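You operate a simulated robot arm through the tools that you are given. There is no shell and no other tool. Be economical: measure what you need, move in short steps, check, and stop when the job is done.

You run a simulated robot arm. Do the job below in one go: nothing can be reset, and whatever is moved stays where it is left.

## Task
Put the green block on the top of the beige table away on the stone top. Take the white parts box on the top of the beige table and put it away on the second shelf from the bottom of the steel rack. Put the grey can that says "belt wax" from the top of the beige table on the top of the wooden bench and the grey can labelled "grease" on the shelf of the grey bench. Fetch the big cream can and stand it on the top of the grey stand. Put the yellow can marked "sealer" from the top of the grey bench on the green notebook. Put one of the small grease cans from the shelf under the belt board on the gasket card on the top of the beige table. Press the length display button three times. Do these in any order. Set down upright: green block, big cream can, yellow can.

The check looks at the end state, three seconds after you hand in, the way a careful person would. Anything else that was tipped, shoved, dropped, spilled or broken makes it a failure.

## Robot
A 6-joint arm with a fingered hand on a trunk, on a base that drives. Base frame: it is fixed to the floor where the robot stands at the start and does not move with it; the origin is under the middle of the robot, x ahead of it, y to its left, z up; the surface under the hand at the start is at about z = 800. Readings come in mm, rad, newtons and seconds.
With the tool pointing down near the work surface it reaches from about 500 to 960 mm from the robot's upright axis, wherever it stands. Its first joint turns from -2.897 to 2.897 rad. Places, roughly: big cream can [750, 1750, 1000]; gasket card [500, 500, 750]; green block (4x5x6 cm) [500, -200, 800]; green notebook [750, 2500, 750]; grey can [750, 750, 750]; grey stand [1900, 4300, 700]; length display button [1200, 3700, 1100]; second shelf of the steel rack [-500, -2400, 500]; shelf of the grey bench [500, 2100, 200]; small grease can [1250, 3250, 500]; stone top [4600, 2700, 1000]; top of the wooden bench [500, 3700, 800]; white parts box [750, 500, 750]; yellow can [750, 2000, 1000]. Payload 5 kg.
The tool frame sits at the grasp point between the pads (the TCP): z along the fingers, y along the line on which they close. The tips reach 43 mm beyond it. Largest opening 144 mm; the body of the gripper starts 50 mm behind the TCP. The gripper is a hand of 5 fingers: y runs from the thumb to the fingers, the wrist lies at [-21, -133, -233] in the tool frame, and closing takes about 1.5 s.
Orientation is that of the tool frame in the base frame, as a unit quaternion [x, y, z, w]. With the fingers straight down and the wrist toward the robot, the tool's x, y and z point along [0, 1, 0], [1, 0, 0] and [0, 0, -1] of the base frame.

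## Interface
- The arm moves only by the tool send_rows. Its argument "deltas" is a list of rows, each a list of 6 numbers: the shift along the tool's x, y, z in mm, then the turn, a rotation vector about the tool's x, y, z in rad. In form: [[tx, ty, tz, wx, wy, wz], ...]. A call has 1 to 20 rows; each row shifts and turns the commanded pose from where the row before left it, along the tool's axes as they then stand. "hand" is the gripper command, from -1 (shut) to 1 (fully open), values between in proportion, set as the call begins (left out, the last holds). Each row takes 0.2 s and may step no farther than 50 mm and 0.15 rad from the row before; otherwise, or with a gripper value out of range, the whole call is refused. A pose out of reach is approached as far as the arm can. The call stops where the force on the tool passes 40 N (or 10 N more than at its start, if that is more) or the arm is blocked; 0.2 s more then pass. The fingers move at their own pace (about 72 mm/s each) and stop on an object; they squeeze with about 28 N. The grip force told is the motor's: it shows also when the fingers shut on nothing. Time passes only in rows, and 0.2 s behind the last, so rows that do not move let the fingers close. The reply holds the time, the measured pose of the TCP, the force on the tool along the base axes, the opening and the grip force, in the units named above and with some noise, with the torque about the TCP (base axes, N m) and any sound that the robot's microphone picked up.
- Cameras (640 x 400 px; columns grow to the right, rows downward): "scene" is now at [19.8, 159.1, 1570.1]; the picture's right is [0.05, -1.00, 0.00], its down [-0.73, -0.04, -0.68] and it looks along [0.68, 0.03, -0.73] (base axes); focal length 248 px, centre (320, 200). "wrist" rides on the gripper at [86, -108, -168] in the tool frame; the picture's right is [-0.80, 0.28, -0.53], its down [-0.54, -0.73, 0.42] and it looks along [-0.27, 0.63, 0.73] (tool axes); focal length 275 px, centre (320, 200). There is no depth. A picture from a camera that has moved, and an enlarged one, comes with that camera's place and axes in the base frame and with its lens.
- grab_frame(camera): a new picture of that camera. The clock stands still meanwhile.
- raise_lower(by): slides the trunk up (or, below 0, down) by that many mm; the arm and the scene camera ride with it, the base frame stays. It gives what a move gives, with no picture.
- base_move(legs): drives the robot by 1 to 6 legs, each [ahead, left, turn to the left] in mm, mm and rad, along the robot's own axes; the way and the turn of a leg run together, so that a leg with both is an arc; at most 1500 mm and 3.142 rad a leg. The arm and the cameras ride along, it lands a little off, and it stops where it bumps. It gives what a move gives.
- preshape(shape): the hand has 5 fingers and takes this shape, open, in about a second: jaw (thumb against the fingers, like two jaws); tri (thumb and two fingers); tip (a fingertip pinch); poke (one finger out to press); point (the index stretched); flat (the hand flat); cup (the hand cupped); fist (a fist). The gripper value then closes the fingers along that shape, each until it touches; the sizes above hold for jaw. It gives what a move gives, with no picture.
- aim_head(pan, tilt): turns the head with the scene camera to pan (to the left, within 2.705 rad either way) and tilt (down, from -0.506 to 1.204), counted from straight ahead of the robot. It gives what a move gives.
- close_up(camera, box): a new picture of the part [left, top, right, bottom] of that camera's present view, enlarged. The clock stands still meanwhile.
- job_done(): hands the job in; it is judged then, once.

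Go step by step. Nothing tells you exact positions but the pictures and the camera data: compare them with the known pose of the tool, close in by small moves and look again before you grip or let go. The budget is 217 turns and 198 pictures, counting those below and the enlarged ones. Unless the task says otherwise, let go and move clear before handing in, and close with one line.

The tools are called after "Call:" as name(argument=value, ...) on one line, values as JSON. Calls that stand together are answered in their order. send_rows: Moves the arm, as the interface text tells. Its arguments: {"type":"object","properties":{"deltas":{"type":"array","items":{"type":"array","items":{"type":"number"}}},"hand":{"type":"number"}},"required":["deltas"]} The other tools are called the same way: raise_lower (by) slides the trunk up or down; preshape (shape) gives the hand a shape; base_move (legs) drives the base; aim_head (pan, tilt) turns the head that bears the scene camera; grab_frame (camera) takes a picture; close_up (camera, box) takes an enlarged picture of a part of a camera's view; job_done () hands the job in.

At the start:

```text
t: 0.0
ee_pos: [355.4, 352.1, 1081.0]
ee_rot: [0.707, 0.707, 0.001, 0.0]
wrist_force: [0.2, -0.3, -0.5]
moment: [0.01, -0.03, 0.0]
gripper_width: 143.7
grasp_force: 0.1
shape: jaw
trunk travel left (down, up): [-500.0, 90.0]
robot x, y, heading: [-2.6, -2.8, 0.001]
head pan, tilt: [0.051, 0.826]
```

scene: 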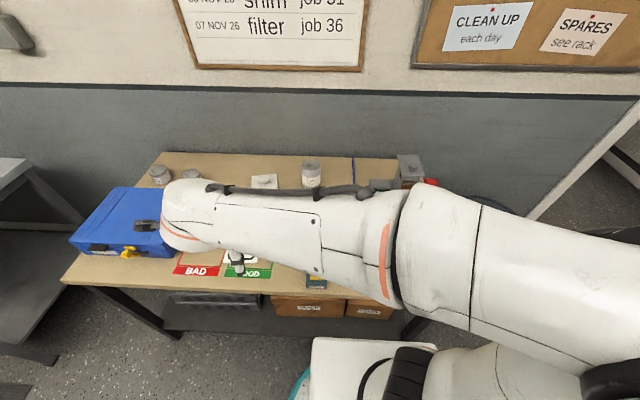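
wrist: 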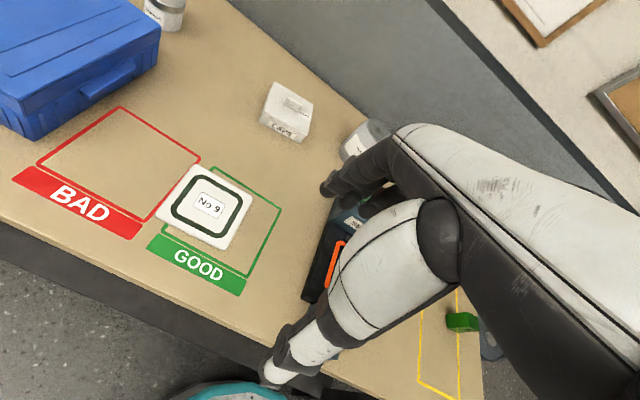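

I see the beige table ahead with gasket card, white parts box, cans and the green block at right. I'll look around before moving anything.

Call:
close_up(camera="scene", box=[60, 140, 460, 390])

Call:
close_up(camera="wrist", box=[0, 0, 480, 400])

Call:
aim_head(pan=1.2, tilt=0.5)

Call:
grab_frame(camera="scene")

Call:
aim_head(pan=-1.8, tilt=0.5)

Call:
grab_frame(camera="scene")

```text
1.60 times, centred on (260, 265) of scene
camera zoom: at [19.8, 159.1, 1570.1], right [0.05, -1.0, 0.0], down [-0.73, -0.04, -0.68], along [0.68, 0.03, -0.73], focal length 397 px, centre (416, 96)
```

zoom: 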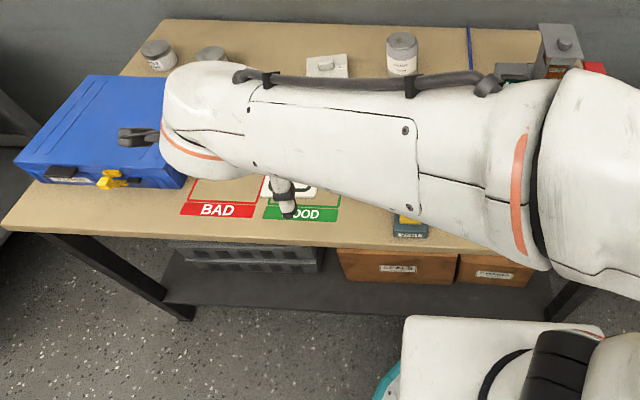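

```text
1.00 times, centred on (240, 200) of wrist (not enlarged: the box is as wide or as high as the picture)
camera zoom: at [245.4, 437.9, 1249.5], right [0.28, -0.8, 0.53], down [-0.73, -0.54, -0.42], along [0.63, -0.27, -0.73], focal length 275 px, centre (400, 200)
```

zoom: 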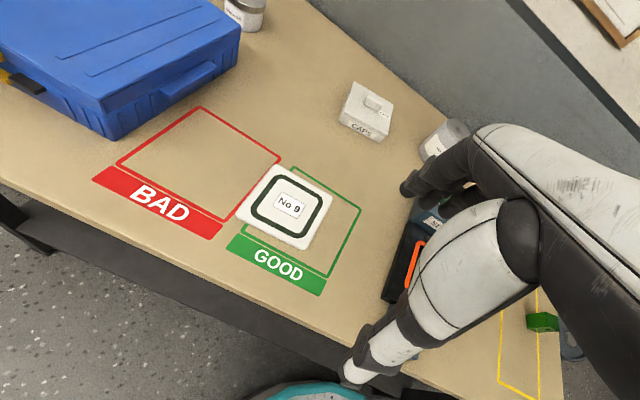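

```text
t: 1.4
ee_pos: [355.3, 352.7, 1081.2]
ee_rot: [0.707, 0.707, 0.0, 0.0]
wrist_force: [-0.2, -0.4, -0.9]
moment: [0.01, 0.02, 0.02]
gripper_width: 143.4
grasp_force: 0.1
shape: jaw
trunk travel left (down, up): [-500.0, 90.0]
robot x, y, heading: [-2.4, -2.1, -0.003]
head pan, tilt: [1.201, 0.499]
```

```text
193 pictures are left
camera scene: at [-26.5, 239.8, 1598.1], right [0.93, -0.36, 0.0], down [-0.17, -0.45, -0.88], along [0.32, 0.82, -0.48], focal length 248 px, centre (320, 200)
```

scene: 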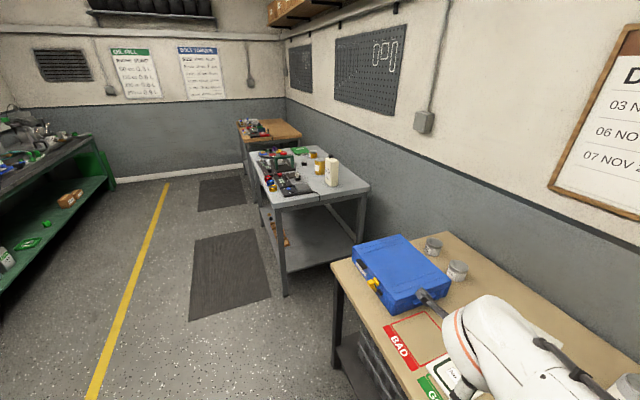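

```text
t: 4.0
ee_pos: [354.1, 353.0, 1081.9]
ee_rot: [0.707, 0.707, 0.0, 0.001]
wrist_force: [0.1, 0.9, 0.5]
moment: [0.04, 0.0, -0.01]
gripper_width: 143.5
grasp_force: 0.0
shape: jaw
trunk travel left (down, up): [-500.0, 90.0]
robot x, y, heading: [-0.7, 0.4, -0.001]
head pan, tilt: [-1.799, 0.499]
```

```text
192 pictures are left
camera scene: at [-80.1, 66.4, 1598.2], right [-0.97, 0.23, 0.0], down [0.11, 0.47, -0.88], along [-0.2, -0.86, -0.48], focal length 248 px, centre (320, 200)
```

scene: 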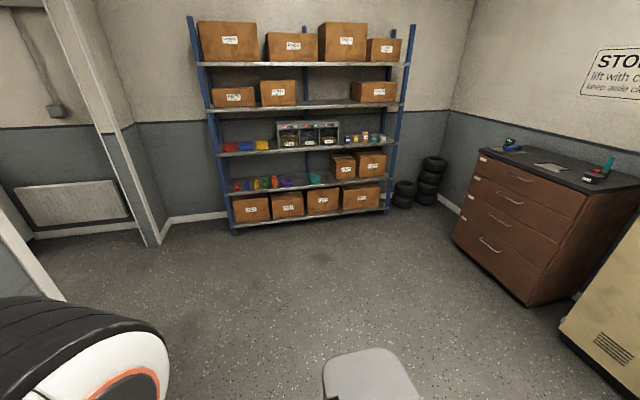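

Call:
aim_head(pan=-0.9, tilt=0.4)

Call:
grab_frame(camera="scene")

Call:
aim_head(pan=2.5, tilt=0.4)

Call:
grab_frame(camera="scene")

Call:
aim_head(pan=1.2, tilt=0.3)

Call:
close_up(camera="scene", box=[200, 150, 440, 300])

```text
t: 5.2
ee_pos: [354.5, 351.7, 1082.3]
ee_rot: [0.707, 0.707, 0.001, 0.0]
wrist_force: [-0.3, 0.5, 0.2]
moment: [0.01, 0.0, -0.04]
gripper_width: 143.5
grasp_force: 0.1
shape: jaw
trunk travel left (down, up): [-500.0, 90.0]
robot x, y, heading: [3.5, -0.4, -0.002]
head pan, tilt: [-0.901, 0.4]
```

```text
191 pictures are left
camera scene: at [-2.0, 82.4, 1607.3], right [-0.78, -0.62, 0.0], down [-0.24, 0.31, -0.92], along [0.57, -0.72, -0.39], focal length 248 px, centre (320, 200)
```

scene: 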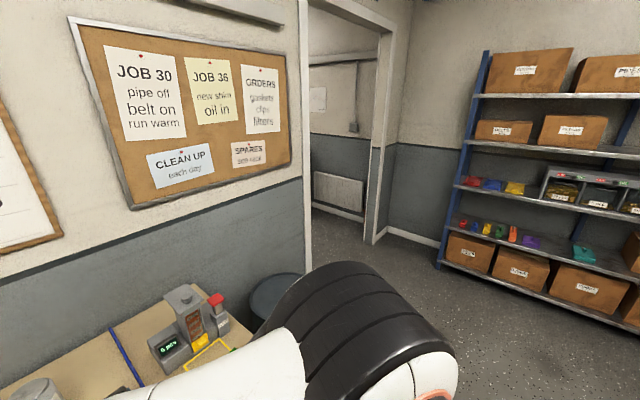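

```text
t: 8.0
ee_pos: [355.0, 353.4, 1082.7]
ee_rot: [0.707, 0.707, 0.001, 0.0]
wrist_force: [1.0, -0.3, 0.4]
moment: [-0.04, -0.02, -0.01]
gripper_width: 143.6
grasp_force: 0.1
shape: jaw
trunk travel left (down, up): [-500.0, 90.0]
robot x, y, heading: [2.1, -2.2, 0.003]
head pan, tilt: [2.499, 0.4]
```

```text
190 pictures are left
camera scene: at [-133.6, 210.5, 1607.3], right [0.6, 0.8, 0.0], down [0.31, -0.23, -0.92], along [-0.74, 0.55, -0.39], focal length 248 px, centre (320, 200)
```

scene: 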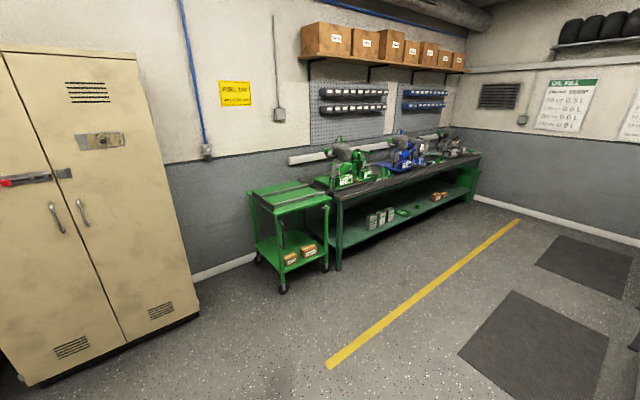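

```text
t: 9.5
ee_pos: [355.2, 352.4, 1081.4]
ee_rot: [0.707, 0.708, 0.0, 0.0]
wrist_force: [0.2, 0.5, 0.1]
moment: [0.0, -0.03, 0.0]
gripper_width: 143.5
grasp_force: 0.1
shape: jaw
trunk travel left (down, up): [-500.0, 90.0]
robot x, y, heading: [-0.5, -2.0, -0.0]
head pan, tilt: [1.201, 0.3]
```

```text
2.67 times, centred on (320, 225) of scene
camera zoom: at [-25.8, 242.1, 1616.6], right [0.93, -0.36, 0.0], down [-0.11, -0.28, -0.96], along [0.34, 0.89, -0.3], focal length 661 px, centre (320, 133)
```

zoom: 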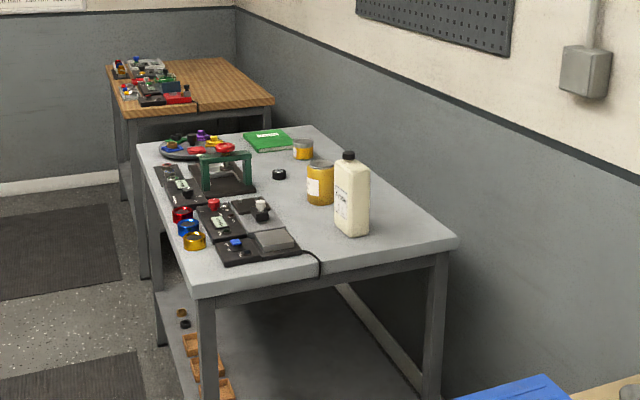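

Call:
aim_head(pan=0.6, tilt=0.6)

Call:
grab_frame(camera="scene")

Call:
close_up(camera="scene", box=[200, 150, 440, 300])

```text
t: 10.5
ee_pos: [354.7, 352.3, 1082.9]
ee_rot: [0.707, 0.707, 0.0, 0.0]
wrist_force: [-0.5, -0.2, 0.1]
moment: [-0.03, 0.0, -0.02]
gripper_width: 143.4
grasp_force: 0.0
shape: jaw
trunk travel left (down, up): [-500.0, 90.0]
robot x, y, heading: [-1.0, -2.2, -0.001]
head pan, tilt: [0.6, 0.6]
```

```text
188 pictures are left
camera scene: at [13.4, 205.0, 1589.1], right [0.57, -0.82, 0.0], down [-0.47, -0.32, -0.83], along [0.68, 0.47, -0.56], focal length 248 px, centre (320, 200)
```

scene: 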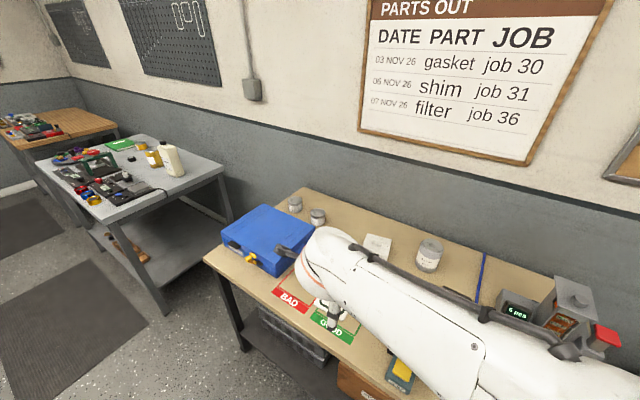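

```text
2.67 times, centred on (320, 225) of scene
camera zoom: at [13.4, 205.0, 1589.1], right [0.57, -0.82, 0.0], down [-0.47, -0.32, -0.83], along [0.68, 0.47, -0.56], focal length 661 px, centre (320, 133)
```

zoom: 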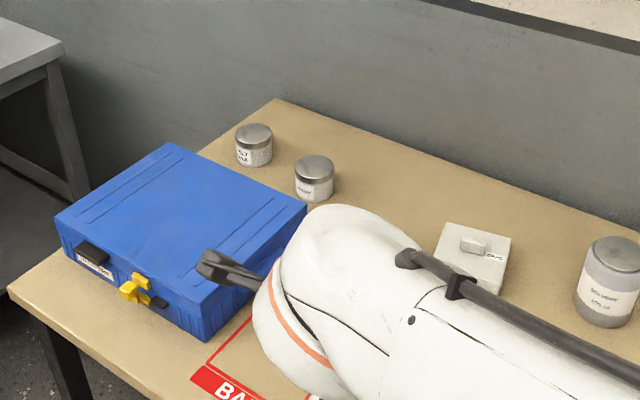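

Call:
close_up(camera="scene", box=[280, 192, 340, 230])

Call:
close_up(camera="scene", box=[40, 125, 200, 225])

```text
10.53 times, centred on (310, 211) of scene
camera zoom: at [13.4, 205.0, 1589.1], right [0.57, -0.82, 0.0], down [-0.47, -0.32, -0.83], along [0.68, 0.47, -0.56], focal length 2610 px, centre (425, 84)
```

zoom: 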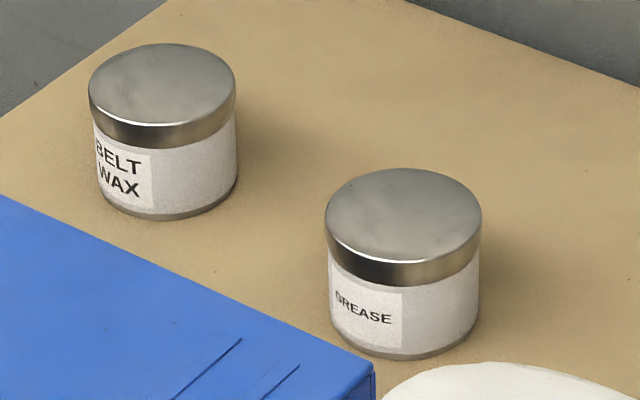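

```text
4.00 times, centred on (120, 175) of scene
camera zoom: at [13.4, 205.0, 1589.1], right [0.57, -0.82, 0.0], down [-0.47, -0.32, -0.83], along [0.68, 0.47, -0.56], focal length 992 px, centre (1120, 300)
```

zoom: 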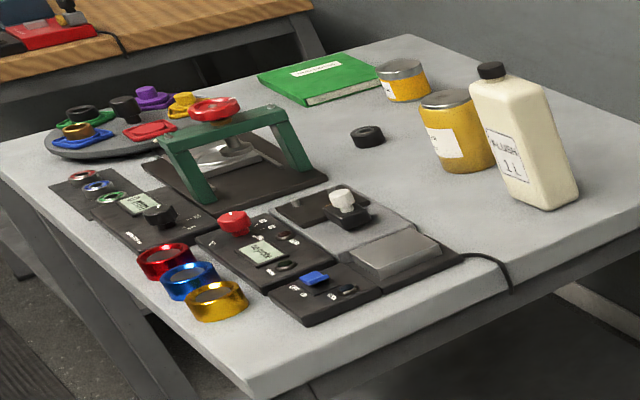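

Belt wax is the left can (~[833, 935]), grease the right one (~[816, 773]). I'll drive left and look at them from above.

Call:
base_move(legs=[[0, 720, 0]])

Call:
send_rows(deltas=[[0, 50, 0, 0, 0, 0], [0, 50, 0, 0, 0, 0], [0, 50, 0, 0, 0, 0], [0, 50, 0, 0, 0, 0], [0, 50, 0, 0, 0, 0], [0, 50, 0, 0, 0, 0], [-30, 0, 0, 0, 0, 0], [-30, 0, 0, 0, 0, 0]], hand=1)

Call:
grab_frame(camera="wrist")

Call:
grab_frame(camera="scene")

```text
t: 14.4
ee_pos: [352.0, 1075.0, 1081.4]
ee_rot: [0.706, 0.709, 0.0, 0.0]
wrist_force: [0.0, -0.1, -0.1]
moment: [0.01, 0.01, -0.03]
gripper_width: 143.6
grasp_force: 0.1
shape: jaw
trunk travel left (down, up): [-500.0, 90.0]
robot x, y, heading: [-1.4, 723.3, 0.006]
head pan, tilt: [0.6, 0.6]
```

```text
t: 16.2
ee_pos: [652.2, 1018.7, 1083.1]
ee_rot: [0.706, 0.708, 0.002, 0.0]
wrist_force: [-0.9, -0.1, 0.0]
moment: [0.02, 0.01, -0.02]
gripper_width: 143.9
grasp_force: 0.0
shape: jaw
trunk travel left (down, up): [-500.0, 90.0]
robot x, y, heading: [-5.4, 721.6, 0.0]
head pan, tilt: [0.6, 0.6]
```

```text
184 pictures are left
camera wrist: at [542.8, 1102.8, 1249.6], right [0.29, -0.8, 0.53], down [-0.72, -0.55, -0.42], along [0.63, -0.26, -0.73], focal length 275 px, centre (320, 200)
```

wrist: 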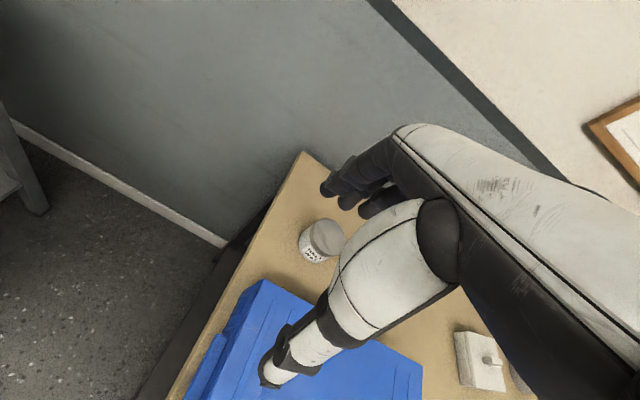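

```text
183 pictures are left
camera scene: at [10.7, 927.8, 1589.1], right [0.57, -0.82, 0.0], down [-0.46, -0.32, -0.83], along [0.68, 0.47, -0.56], focal length 248 px, centre (320, 200)
```

scene: 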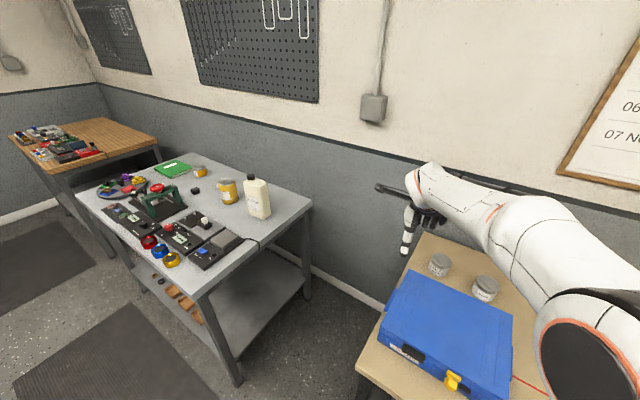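

Call:
close_up(camera="wrist", box=[260, 190, 420, 290])

Call:
close_up(camera="scene", box=[400, 225, 528, 305])

```text
4.00 times, centred on (340, 240) of wrist
camera zoom: at [542.8, 1102.8, 1249.6], right [0.29, -0.8, 0.53], down [-0.72, -0.55, -0.42], along [0.63, -0.26, -0.73], focal length 1101 px, centre (240, 40)
```

zoom: 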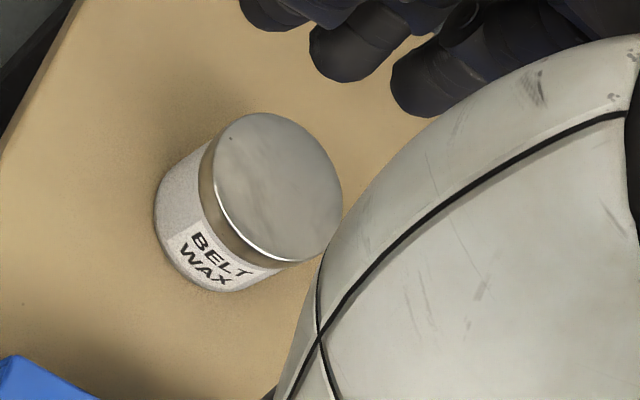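

```text
5.00 times, centred on (464, 265) of scene
camera zoom: at [10.7, 927.8, 1589.1], right [0.57, -0.82, 0.0], down [-0.46, -0.32, -0.83], along [0.68, 0.47, -0.56], focal length 1240 px, centre (-400, -125)
```

zoom: 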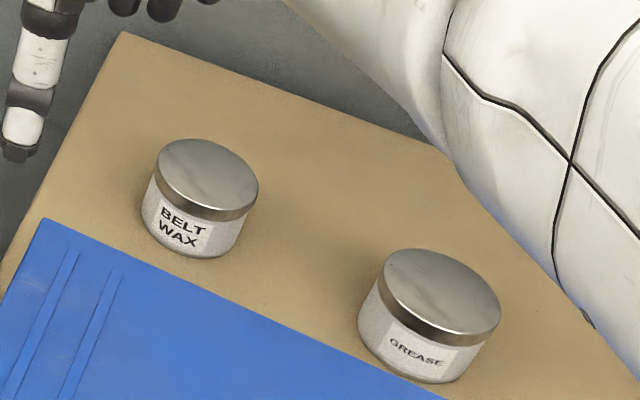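

Call:
send_rows(deltas=[[-25.4, 43.75, 0, 0, 0, 0], [-25.4, 43.75, 0, 0, 0, 0], [-25.4, 43.75, 0, 0, 0, 0], [-25.4, 43.75, 0, 0, 0, 0], [0, 0, 50, 0, 0, 0], [0, 0, 50, 0, 0, 0], [0, 0, 48, 0, 0, 0]])

Call:
grab_frame(camera="wrist")

Call:
close_up(camera="scene", box=[400, 205, 528, 285])

```text
refused: row 1 steps farther than a row can; nothing moved
```

```text
180 pictures are left
camera wrist: at [542.8, 1102.8, 1249.6], right [0.29, -0.8, 0.53], down [-0.72, -0.55, -0.42], along [0.63, -0.26, -0.73], focal length 275 px, centre (320, 200)
```

wrist: 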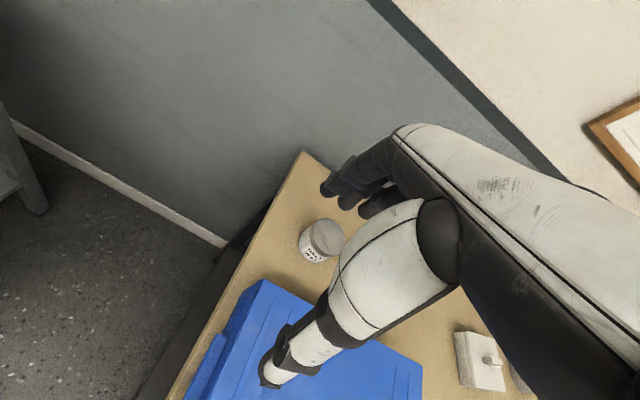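

```text
5.00 times, centred on (464, 245) of scene
camera zoom: at [10.7, 927.8, 1589.1], right [0.57, -0.82, 0.0], down [-0.46, -0.32, -0.83], along [0.68, 0.47, -0.56], focal length 1240 px, centre (-400, -25)
```

zoom: 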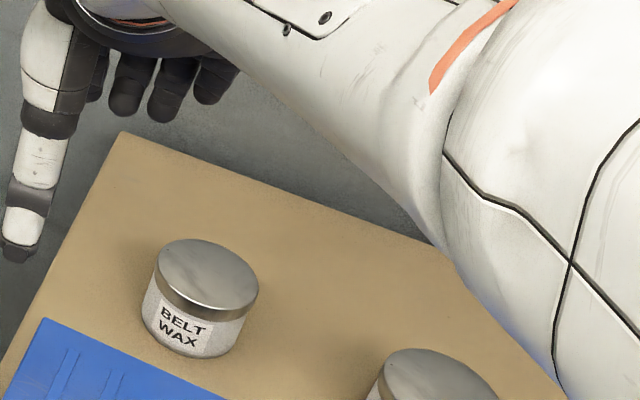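

Step was slightly too big; resending in smaller steps.

Call:
send_rows(deltas=[[-20.3, 35, 0, 0, 0, 0], [-20.3, 35, 0, 0, 0, 0], [-20.3, 35, 0, 0, 0, 0], [-20.3, 35, 0, 0, 0, 0], [-20.3, 35, 0, 0, 0, 0], [0, 0, 50, 0, 0, 0], [0, 0, 50, 0, 0, 0], [0, 0, 48, 0, 0, 0]])

Call:
grab_frame(camera="wrist")

Call:
close_up(camera="scene", box=[400, 205, 528, 285])

```text
t: 18.1
ee_pos: [827.4, 918.8, 935.5]
ee_rot: [0.706, 0.708, 0.0, 0.0]
wrist_force: [0.8, 0.0, 0.6]
moment: [0.0, 0.01, 0.02]
gripper_width: 144.0
grasp_force: 0.1
shape: jaw
trunk travel left (down, up): [-500.0, 90.0]
robot x, y, heading: [-3.4, 724.1, 0.006]
head pan, tilt: [0.6, 0.6]
```

```text
178 pictures are left
camera wrist: at [718.3, 1004.1, 1102.5], right [0.29, -0.8, 0.53], down [-0.72, -0.55, -0.42], along [0.63, -0.26, -0.73], focal length 275 px, centre (320, 200)
```

wrist: 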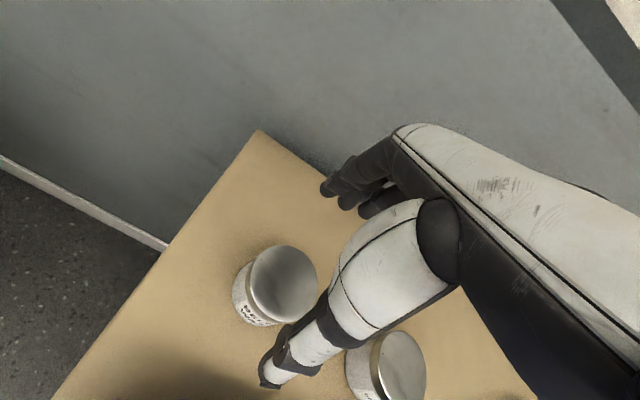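

```text
5.00 times, centred on (464, 245) of scene
camera zoom: at [11.8, 928.3, 1589.1], right [0.57, -0.82, 0.0], down [-0.47, -0.32, -0.82], along [0.68, 0.47, -0.57], focal length 1240 px, centre (-400, -25)
```

zoom: 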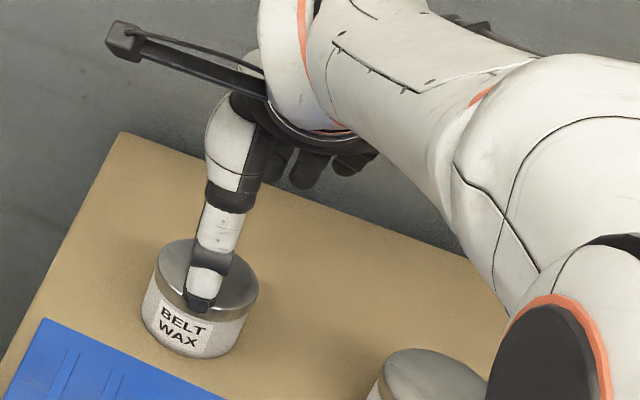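

Call:
send_rows(deltas=[[0, -3, 30, 0, 0, 0], [0, 0, 30, 0, 0, 0], [0, 0, 25, 0, 0, 0], [0, 0, 0, 0, 0, 0]])

Call:
grab_frame(camera="wrist")

Call:
close_up(camera="scene", box=[400, 205, 528, 285])

```text
t: 19.1
ee_pos: [825.4, 917.6, 848.9]
ee_rot: [0.706, 0.709, -0.001, 0.0]
wrist_force: [0.5, 0.7, 0.4]
moment: [-0.02, 0.02, 0.0]
gripper_width: 143.9
grasp_force: 0.1
shape: jaw
trunk travel left (down, up): [-500.0, 90.0]
robot x, y, heading: [-4.2, 722.9, 0.003]
head pan, tilt: [0.6, 0.6]
```

```text
176 pictures are left
camera wrist: at [714.5, 1002.9, 1016.0], right [0.29, -0.8, 0.53], down [-0.72, -0.55, -0.42], along [0.63, -0.26, -0.73], focal length 275 px, centre (320, 200)
```

wrist: 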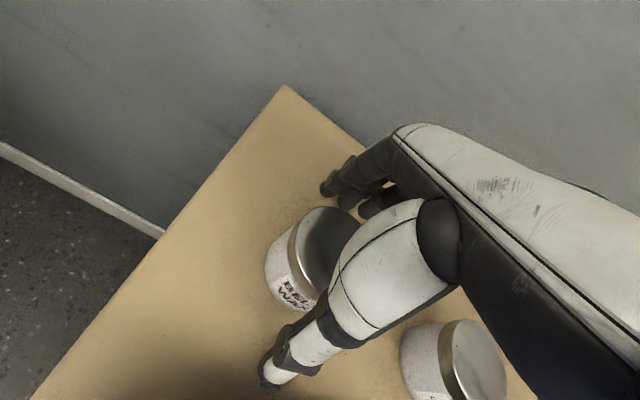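

```text
5.00 times, centred on (464, 245) of scene
camera zoom: at [11.4, 928.3, 1589.1], right [0.57, -0.82, 0.0], down [-0.47, -0.32, -0.82], along [0.68, 0.47, -0.57], focal length 1240 px, centre (-400, -25)
```

zoom: 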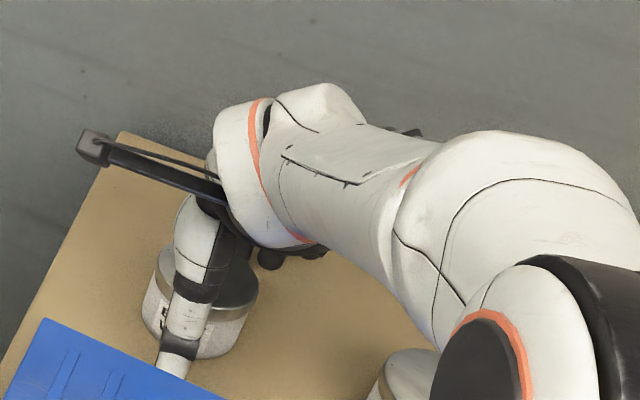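

Call:
send_rows(deltas=[[0, 0, 0, 0, 0, 0], [0, 0, 0, 0, 0, 0], [0, 0, 0, 0, 0, 0], [0, 0, 0, 0, 0, 0], [0, 0, 0, 0, 0, 0], [0, 0, 0, 0, 0, 0], [0, 0, 0, 0, 0, 0], [0, 0, 0, 0, 0, 0], [0, 0, -15, 0, 0, 0], [0, 0, -15, 0, 0, 0], [0, 0, -50, 0, 0, 0]], hand=-1)

Call:
grab_frame(camera="wrist")

Call:
close_up(camera="scene", box=[360, 165, 528, 285])

```text
t: 21.4
ee_pos: [823.6, 917.4, 928.2]
ee_rot: [0.705, 0.709, 0.0, 0.0]
wrist_force: [0.8, -0.8, -4.8]
moment: [0.03, -0.04, -0.03]
gripper_width: 61.4
grasp_force: 28.0
shape: jaw
trunk travel left (down, up): [-500.0, 90.0]
robot x, y, heading: [-0.6, 723.3, -0.0]
head pan, tilt: [0.6, 0.6]
```

```text
174 pictures are left
camera wrist: at [714.3, 1002.5, 1095.5], right [0.29, -0.79, 0.53], down [-0.72, -0.55, -0.42], along [0.63, -0.26, -0.73], focal length 275 px, centre (320, 200)
```

wrist: 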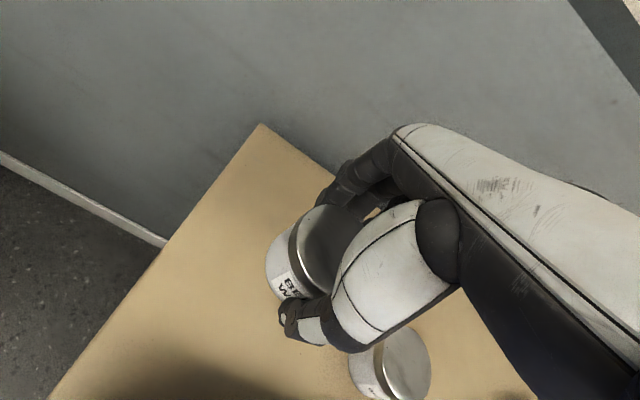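

```text
3.33 times, centred on (444, 225) of scene
camera zoom: at [11.2, 928.3, 1589.0], right [0.57, -0.82, 0.0], down [-0.46, -0.32, -0.82], along [0.68, 0.47, -0.57], focal length 827 px, centre (-93, 117)
```

zoom: 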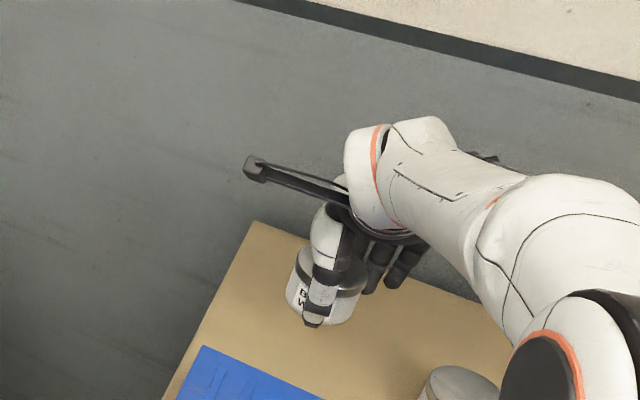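

Belt wax is held. I'll retract and drive along the aisle to the wooden bench.

Call:
send_rows(deltas=[[0, 0, -50, 0, 0, 0], [0, 0, -50, 0, 0, 0], [0, 0, -50, 0, 0, 0], [0, -50, 0, 0, 0, 0], [0, -50, 0, 0, 0, 0], [0, -50, 0, 0, 0, 0], [0, -50, 0, 0, 0, 0], [0, -50, 0, 0, 0, 0], [0, -50, 0, 0, 0, 0], [0, -50, 0, 0, 0, 0], [0, -50, 0, 0, 0, 0], [0, -50, 0, 0, 0, 0]])

Call:
base_move(legs=[[-350, 0, 0], [0, 1400, 0], [0, 1300, 0]])

Call:
aim_head(pan=0.2, tilt=0.6)

Call:
grab_frame(camera="scene")

```text
t: 24.1
ee_pos: [375.3, 916.1, 1079.3]
ee_rot: [0.705, 0.709, 0.0, 0.0]
wrist_force: [-0.3, -0.3, -1.4]
moment: [0.02, 0.02, 0.01]
gripper_width: 61.2
grasp_force: 27.7
shape: jaw
trunk travel left (down, up): [-500.0, 90.0]
robot x, y, heading: [-3.0, 722.9, 0.005]
head pan, tilt: [0.6, 0.6]
```

```text
t: 39.0
ee_pos: [5.0, 3605.5, 1079.7]
ee_rot: [0.707, 0.708, 0.001, 0.0]
wrist_force: [0.2, 0.8, -1.7]
moment: [-0.04, -0.02, 0.02]
gripper_width: 60.9
grasp_force: 28.4
shape: jaw
trunk travel left (down, up): [-500.0, 90.0]
robot x, y, heading: [-369.7, 3415.0, 0.002]
head pan, tilt: [0.6, 0.6]
```

```text
t: 39.9
ee_pos: [5.6, 3605.8, 1079.7]
ee_rot: [0.707, 0.707, 0.0, 0.0]
wrist_force: [0.1, -0.1, -2.6]
moment: [0.01, -0.01, -0.01]
gripper_width: 61.1
grasp_force: 28.2
shape: jaw
trunk travel left (down, up): [-500.0, 90.0]
robot x, y, heading: [-370.2, 3413.7, 0.0]
head pan, tilt: [0.201, 0.6]
```

```text
172 pictures are left
camera scene: at [-345.4, 3587.6, 1589.1], right [0.2, -0.98, 0.0], down [-0.55, -0.11, -0.83], along [0.81, 0.17, -0.56], focal length 248 px, centre (320, 200)
```

scene: 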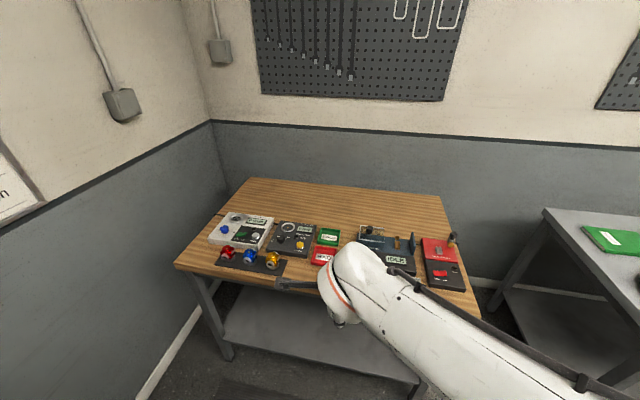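

Call:
grab_frame(camera="wrist")

Call:
close_up(camera="scene", box=[160, 160, 500, 372])

```text
171 pictures are left
camera wrist: at [-104.3, 3691.2, 1246.6], right [0.28, -0.8, 0.53], down [-0.73, -0.54, -0.42], along [0.63, -0.27, -0.73], focal length 275 px, centre (320, 200)
```

wrist: 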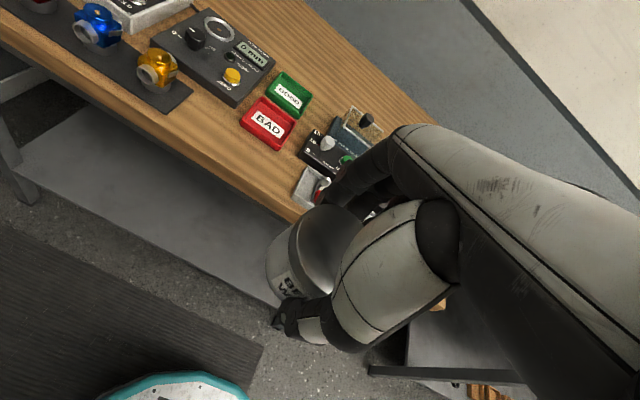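

```text
1.88 times, centred on (330, 266) of scene
camera zoom: at [-345.4, 3587.6, 1589.1], right [0.2, -0.98, 0.0], down [-0.55, -0.11, -0.83], along [0.81, 0.17, -0.56], focal length 467 px, centre (301, 76)
```

zoom: 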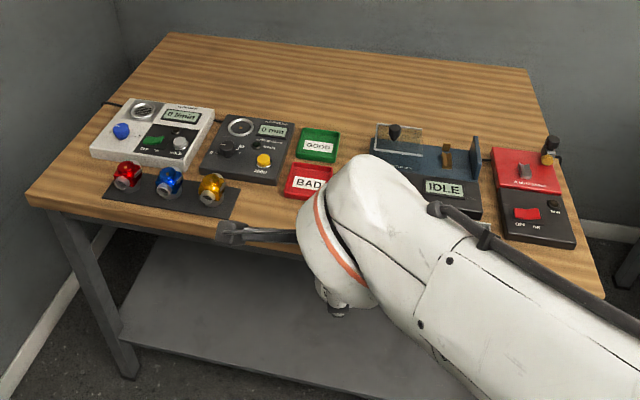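

Call:
base_move(legs=[[160, 120, 0]])

Call:
send_rows(deltas=[[0, 48, 0, 0, 0, 0], [0, 48, 0, 0, 0, 0], [0, 48, 0, 0, 0, 0], [0, 48, 0, 0, 0, 0], [0, 48, 0, 0, 0, 0], [0, 48, 0, 0, 0, 0], [0, 48, 0, 0, 0, 0], [0, 48, 0, 0, 0, 0], [0, 48, 0, 0, 0, 0], [0, 48, 0, 0, 0, 0], [0, 48, 0, 0, 0, 0], [0, 0, 50, 0, 0, 0], [0, 0, 50, 0, 0, 0]])

Call:
grab_frame(camera="wrist")

Call:
grab_frame(camera="scene")

```text
t: 41.5
ee_pos: [164.3, 3723.7, 1078.1]
ee_rot: [0.708, 0.706, -0.001, -0.001]
wrist_force: [0.0, -0.1, -2.4]
moment: [0.0, 0.01, 0.0]
gripper_width: 61.1
grasp_force: 28.0
shape: jaw
trunk travel left (down, up): [-500.0, 90.0]
robot x, y, heading: [-214.5, 3534.0, 0.001]
head pan, tilt: [0.201, 0.6]
```

```text
t: 44.3
ee_pos: [692.5, 3724.2, 977.8]
ee_rot: [0.707, 0.707, 0.001, 0.001]
wrist_force: [0.1, -0.1, -0.4]
moment: [-0.07, 0.0, 0.05]
gripper_width: 60.8
grasp_force: 28.2
shape: jaw
trunk travel left (down, up): [-500.0, 90.0]
robot x, y, heading: [-213.3, 3535.6, -0.005]
head pan, tilt: [0.201, 0.6]
```

```text
169 pictures are left
camera wrist: at [583.2, 3810.3, 1145.7], right [0.28, -0.8, 0.53], down [-0.73, -0.54, -0.42], along [0.63, -0.27, -0.73], focal length 275 px, centre (320, 200)
```

wrist: 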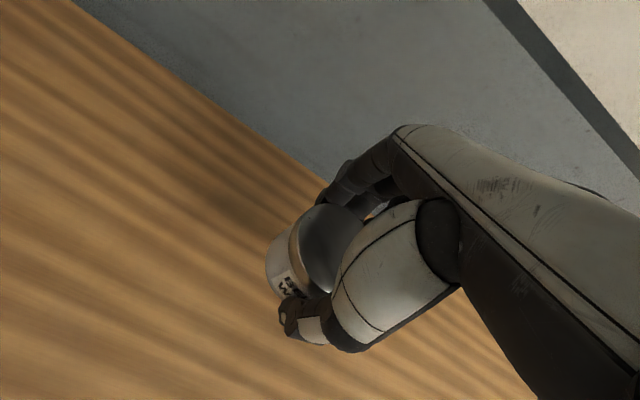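

```text
168 pictures are left
camera scene: at [-185.3, 3707.2, 1589.0], right [0.2, -0.98, 0.0], down [-0.55, -0.11, -0.82], along [0.81, 0.16, -0.57], focal length 248 px, centre (320, 200)
```

scene: 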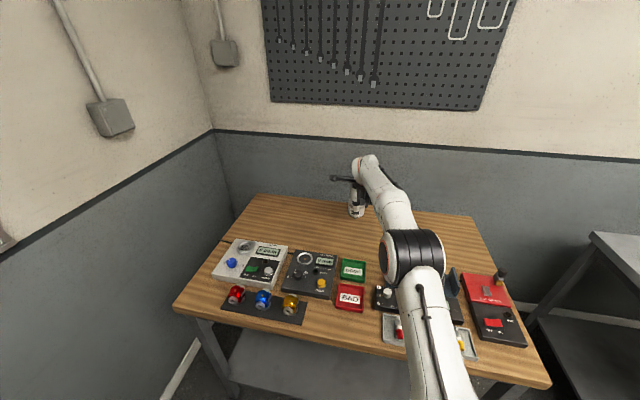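

Call:
send_rows(deltas=[[0, 0, 32, 0, 0, 0], [0, 0, 32, 0, 0, 0], [0, 0, 20, 0, 0, 0], [0, 0, 6, 0, 0, 0], [0, 0, 6, 0, 0, 0], [0, 0, 5, 0, 0, 0]])

Call:
close_up(camera="scene", box=[310, 160, 410, 223])

Call:
grab_frame(camera="wrist")

```text
t: 45.5
ee_pos: [696.1, 3726.1, 897.3]
ee_rot: [0.706, 0.708, 0.009, 0.007]
wrist_force: [-2.0, 0.0, 14.5]
moment: [0.0, 0.15, -0.01]
gripper_width: 62.3
grasp_force: 27.9
shape: jaw
trunk travel left (down, up): [-500.0, 90.0]
robot x, y, heading: [-215.5, 3533.9, -0.003]
head pan, tilt: [0.201, 0.6]
stopped in row 6: the force on the tool passed its limit at 43 N (the readings are from after the stop); the commanded pose is now the measured one
```

```text
6.35 times, centred on (360, 192) of scene
camera zoom: at [-187.6, 3706.7, 1589.0], right [0.2, -0.98, 0.0], down [-0.55, -0.11, -0.83], along [0.81, 0.16, -0.56], focal length 1574 px, centre (66, 254)
```

zoom: 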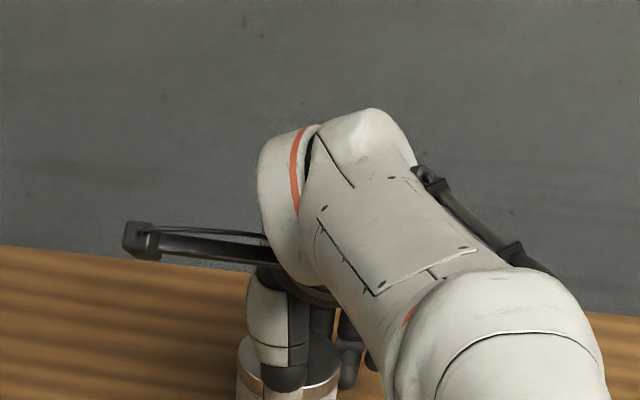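

```text
166 pictures are left
camera wrist: at [584.4, 3810.8, 1062.0], right [0.27, -0.8, 0.54], down [-0.72, -0.54, -0.44], along [0.64, -0.26, -0.72], focal length 275 px, centre (320, 200)
```

wrist: 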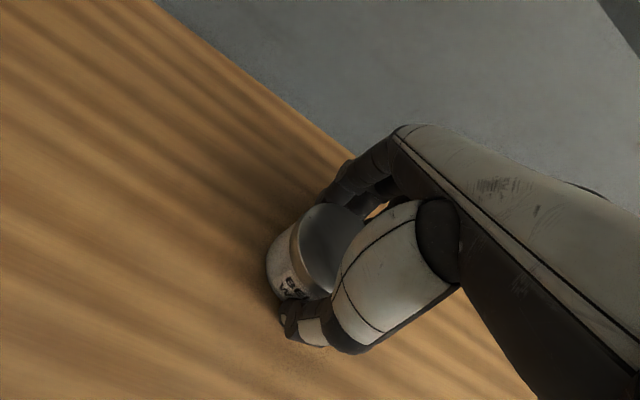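

Call:
send_rows(deltas=[[0, 0, 0, 0, 0, 0], [0, 0, 0, 0, 0, 0], [0, 0, 0, 0, 0, 0], [0, 0, 0, 0, 0, 0], [0, 0, 0, 0, 0, 0], [0, 0, 0, 0, 0, 0], [0, 0, -30, 0, 0, 0], [0, 0, -50, 0, 0, 0], [0, 0, -50, 0, 0, 0], [0, 0, -50, 0, 0, 0]], hand=1)

Call:
close_up(camera="scene", box=[310, 180, 410, 243])

Call:
grab_frame(camera="wrist")

```text
t: 47.8
ee_pos: [695.2, 3726.9, 1071.7]
ee_rot: [0.707, 0.707, 0.006, 0.004]
wrist_force: [-0.4, 0.9, -0.2]
moment: [0.03, -0.01, -0.01]
gripper_width: 143.8
grasp_force: 0.0
shape: jaw
trunk travel left (down, up): [-500.0, 90.0]
robot x, y, heading: [-210.8, 3535.3, -0.003]
head pan, tilt: [0.201, 0.6]
```

```text
6.35 times, centred on (360, 212) of scene
camera zoom: at [-185.7, 3707.1, 1589.0], right [0.2, -0.98, 0.0], down [-0.55, -0.11, -0.83], along [0.81, 0.16, -0.56], focal length 1574 px, centre (66, 127)
```

zoom: 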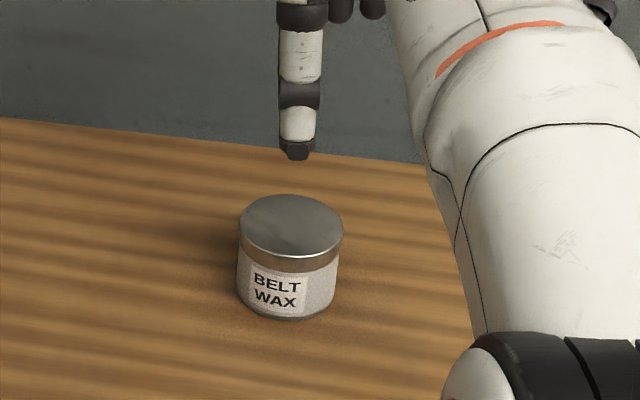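

```text
164 pictures are left
camera wrist: at [583.9, 3811.3, 1237.9], right [0.28, -0.8, 0.54], down [-0.72, -0.54, -0.43], along [0.64, -0.27, -0.72], focal length 275 px, centre (320, 200)
```

wrist: 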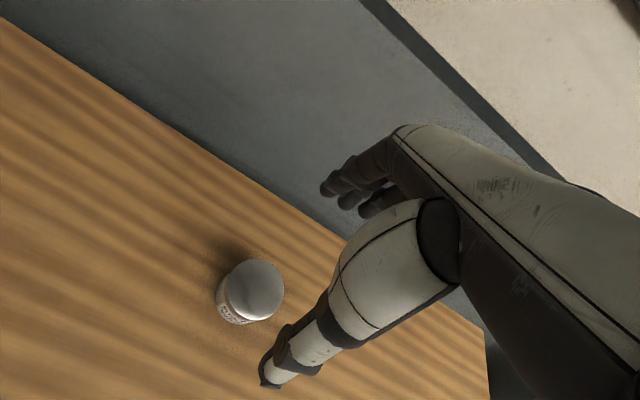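

Belt wax stands on the wooden bench. Now to the grey bench for the yellow can.

Call:
send_rows(deltas=[[0, -48, 0, 0, 0, 0], [0, -48, 0, 0, 0, 0], [0, -48, 0, 0, 0, 0], [0, -48, 0, 0, 0, 0], [0, -48, 0, 0, 0, 0], [0, -48, 0, 0, 0, 0], [0, -48, 0, 0, 0, 0], [0, -48, 0, 0, 0, 0], [0, -48, 0, 0, 0, 0], [0, -48, 0, 0, 0, 0], [0, -48, 0, 0, 0, 0], [0, 0, -40, 0, 0, 0]])

Call:
base_move(legs=[[-160, 0, 0], [0, -1300, 0]])

Call:
aim_head(pan=0.0, tilt=0.6)

Call:
grab_frame(camera="scene")

Call:
grab_frame(camera="wrist")

```text
t: 50.4
ee_pos: [165.9, 3722.7, 1104.4]
ee_rot: [0.707, 0.707, 0.005, 0.004]
wrist_force: [-0.1, 0.1, 0.2]
moment: [0.01, -0.01, -0.01]
gripper_width: 144.1
grasp_force: 0.1
shape: jaw
trunk travel left (down, up): [-500.0, 90.0]
robot x, y, heading: [-214.6, 3535.8, -0.006]
head pan, tilt: [0.201, 0.6]
```

```text
t: 57.9
ee_pos: [9.5, 2424.7, 1105.4]
ee_rot: [0.704, 0.71, 0.007, 0.004]
wrist_force: [-0.2, 0.3, 0.0]
moment: [0.01, -0.02, 0.01]
gripper_width: 143.8
grasp_force: 0.1
shape: jaw
trunk travel left (down, up): [-500.0, 90.0]
robot x, y, heading: [-369.2, 2231.5, 0.008]
head pan, tilt: [0.201, 0.6]
```

```text
t: 58.6
ee_pos: [8.7, 2426.4, 1104.2]
ee_rot: [0.703, 0.711, 0.007, 0.005]
wrist_force: [0.1, -0.3, 0.4]
moment: [0.0, -0.02, -0.01]
gripper_width: 143.7
grasp_force: 0.1
shape: jaw
trunk travel left (down, up): [-500.0, 90.0]
robot x, y, heading: [-366.9, 2235.5, 0.011]
head pan, tilt: [0.0, 0.6]
```

```text
163 pictures are left
camera scene: at [-341.8, 2389.0, 1589.1], right [0.01, -1.0, 0.0], down [-0.56, 0.0, -0.83], along [0.83, 0.01, -0.56], focal length 248 px, centre (320, 200)
```

scene: 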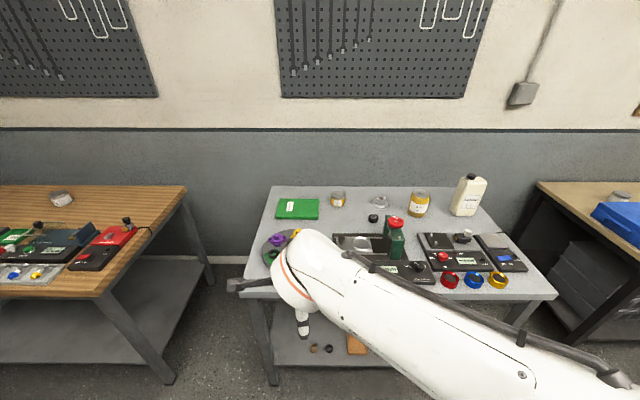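

```text
162 pictures are left
camera wrist: at [-104.6, 2510.2, 1269.9], right [0.28, -0.8, 0.54], down [-0.71, -0.55, -0.44], along [0.64, -0.26, -0.72], focal length 275 px, centre (320, 200)
```

wrist: 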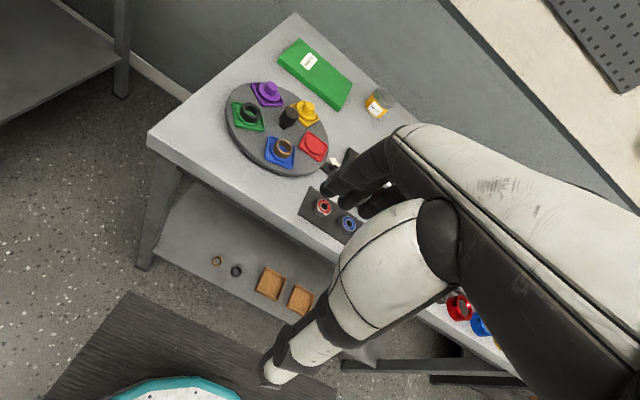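

Call:
close_up(camera="scene", box=[260, 165, 520, 300])

Call:
close_up(camera="scene", box=[320, 165, 500, 225])

Call:
close_up(camera="scene", box=[400, 180, 440, 220])

```text
2.46 times, centred on (390, 232) of scene
camera zoom: at [-341.8, 2389.0, 1589.1], right [0.01, -1.0, 0.0], down [-0.56, 0.0, -0.83], along [0.83, 0.01, -0.56], focal length 610 px, centre (148, 120)
```

zoom: 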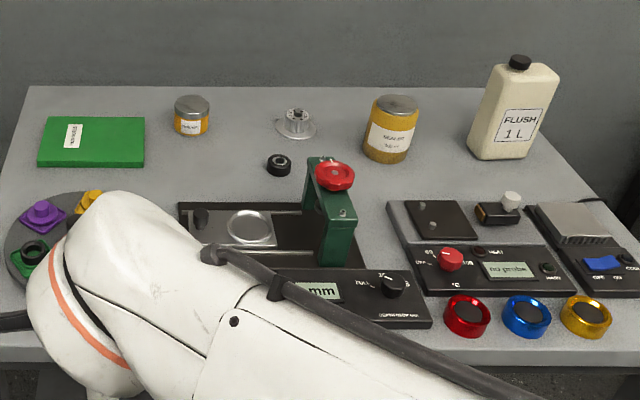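

```text
3.56 times, centred on (410, 195) of scene
camera zoom: at [-341.8, 2389.0, 1589.1], right [0.01, -1.0, 0.0], down [-0.56, 0.0, -0.83], along [0.83, 0.01, -0.56], focal length 882 px, centre (0, 218)
```

zoom: 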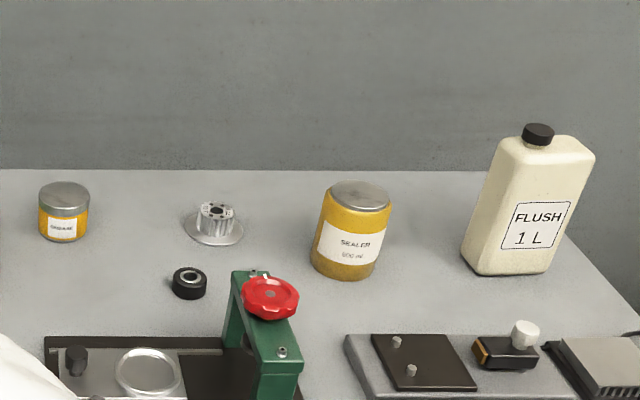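

```text
10.00 times, centred on (420, 200) of scene
camera zoom: at [-341.8, 2389.0, 1589.1], right [0.01, -1.0, 0.0], down [-0.56, 0.0, -0.83], along [0.83, 0.01, -0.56], focal length 2480 px, centre (-680, 200)
```

zoom: 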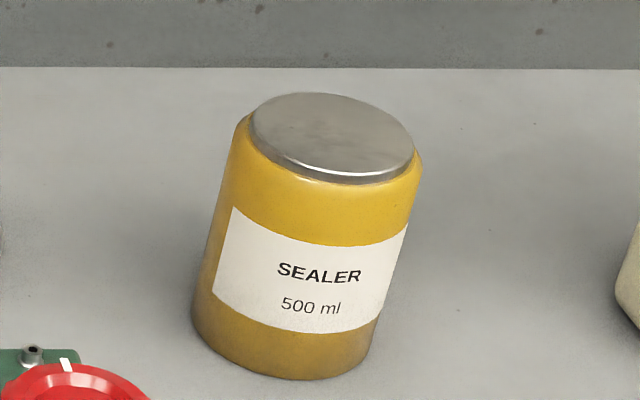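

Sealer is the larger can near [664, 1915]. I'll drive closer and bring the hand above it.

Call:
base_move(legs=[[155, -185, -0.01]])

Call:
send_rows(deltas=[[-25, 38, 0, 0, 0, 0], [-25, 38, 0, 0, 0, 0], [-25, 38, 0, 0, 0, 0], [-25, 38, 0, 0, 0, 0], [-25, 38, 0, 0, 0, 0], [-25, 38, 0, 0, 0, 0], [-25, 38, 0, 0, 0, 0], [-25, 38, 0, 0, 0, 0], [-25, 38, 0, 0, 0, 0], [-25, 38, 0, 0, 0, 0], [-25, 38, 0, 0, 0, 0], [-25, 38, 0, 0, 0, 0]])

Call:
grab_frame(camera="wrist")

Call:
grab_frame(camera="scene")

```text
t: 60.4
ee_pos: [166.1, 2239.1, 1103.7]
ee_rot: [0.706, 0.708, 0.006, 0.004]
wrist_force: [-0.3, -0.5, -0.3]
moment: [0.03, 0.0, 0.02]
gripper_width: 144.0
grasp_force: 0.0
shape: jaw
trunk travel left (down, up): [-500.0, 90.0]
robot x, y, heading: [-209.4, 2047.4, -0.005]
head pan, tilt: [0.0, 0.6]
```

```text
t: 63.0
ee_pos: [625.0, 1938.9, 1108.8]
ee_rot: [0.706, 0.708, 0.006, 0.004]
wrist_force: [0.4, -0.3, -0.9]
moment: [0.01, 0.04, 0.0]
gripper_width: 144.1
grasp_force: 0.2
shape: jaw
trunk travel left (down, up): [-500.0, 90.0]
robot x, y, heading: [-210.2, 2047.3, 0.004]
head pan, tilt: [0.0, 0.6]
```

```text
158 pictures are left
camera wrist: at [512.8, 2023.6, 1274.9], right [0.28, -0.8, 0.54], down [-0.72, -0.54, -0.43], along [0.64, -0.26, -0.72], focal length 275 px, centre (320, 200)
```

wrist: 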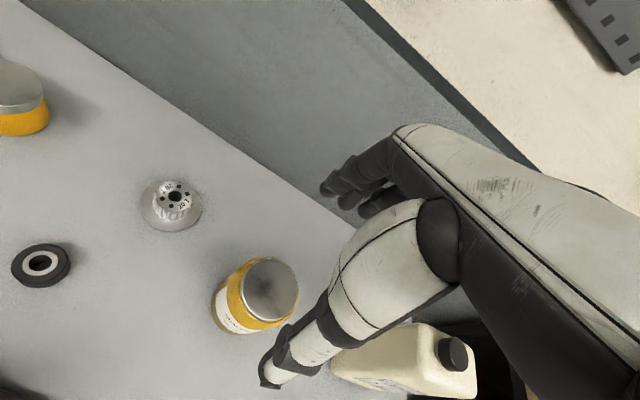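

```text
157 pictures are left
camera scene: at [-182.5, 2203.9, 1589.0], right [0.0, -1.0, 0.0], down [-0.57, 0.0, -0.82], along [0.82, 0.0, -0.57], focal length 248 px, centre (320, 200)
```

scene: 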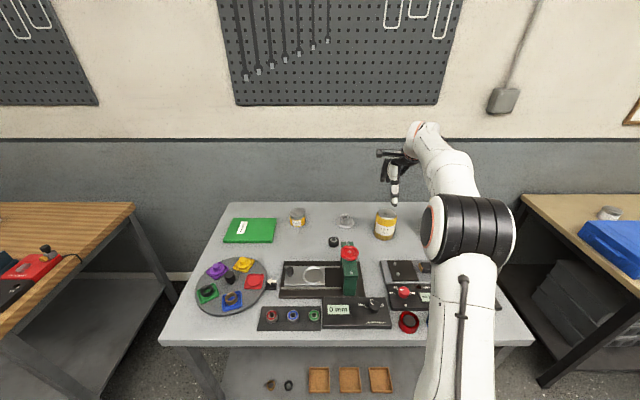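

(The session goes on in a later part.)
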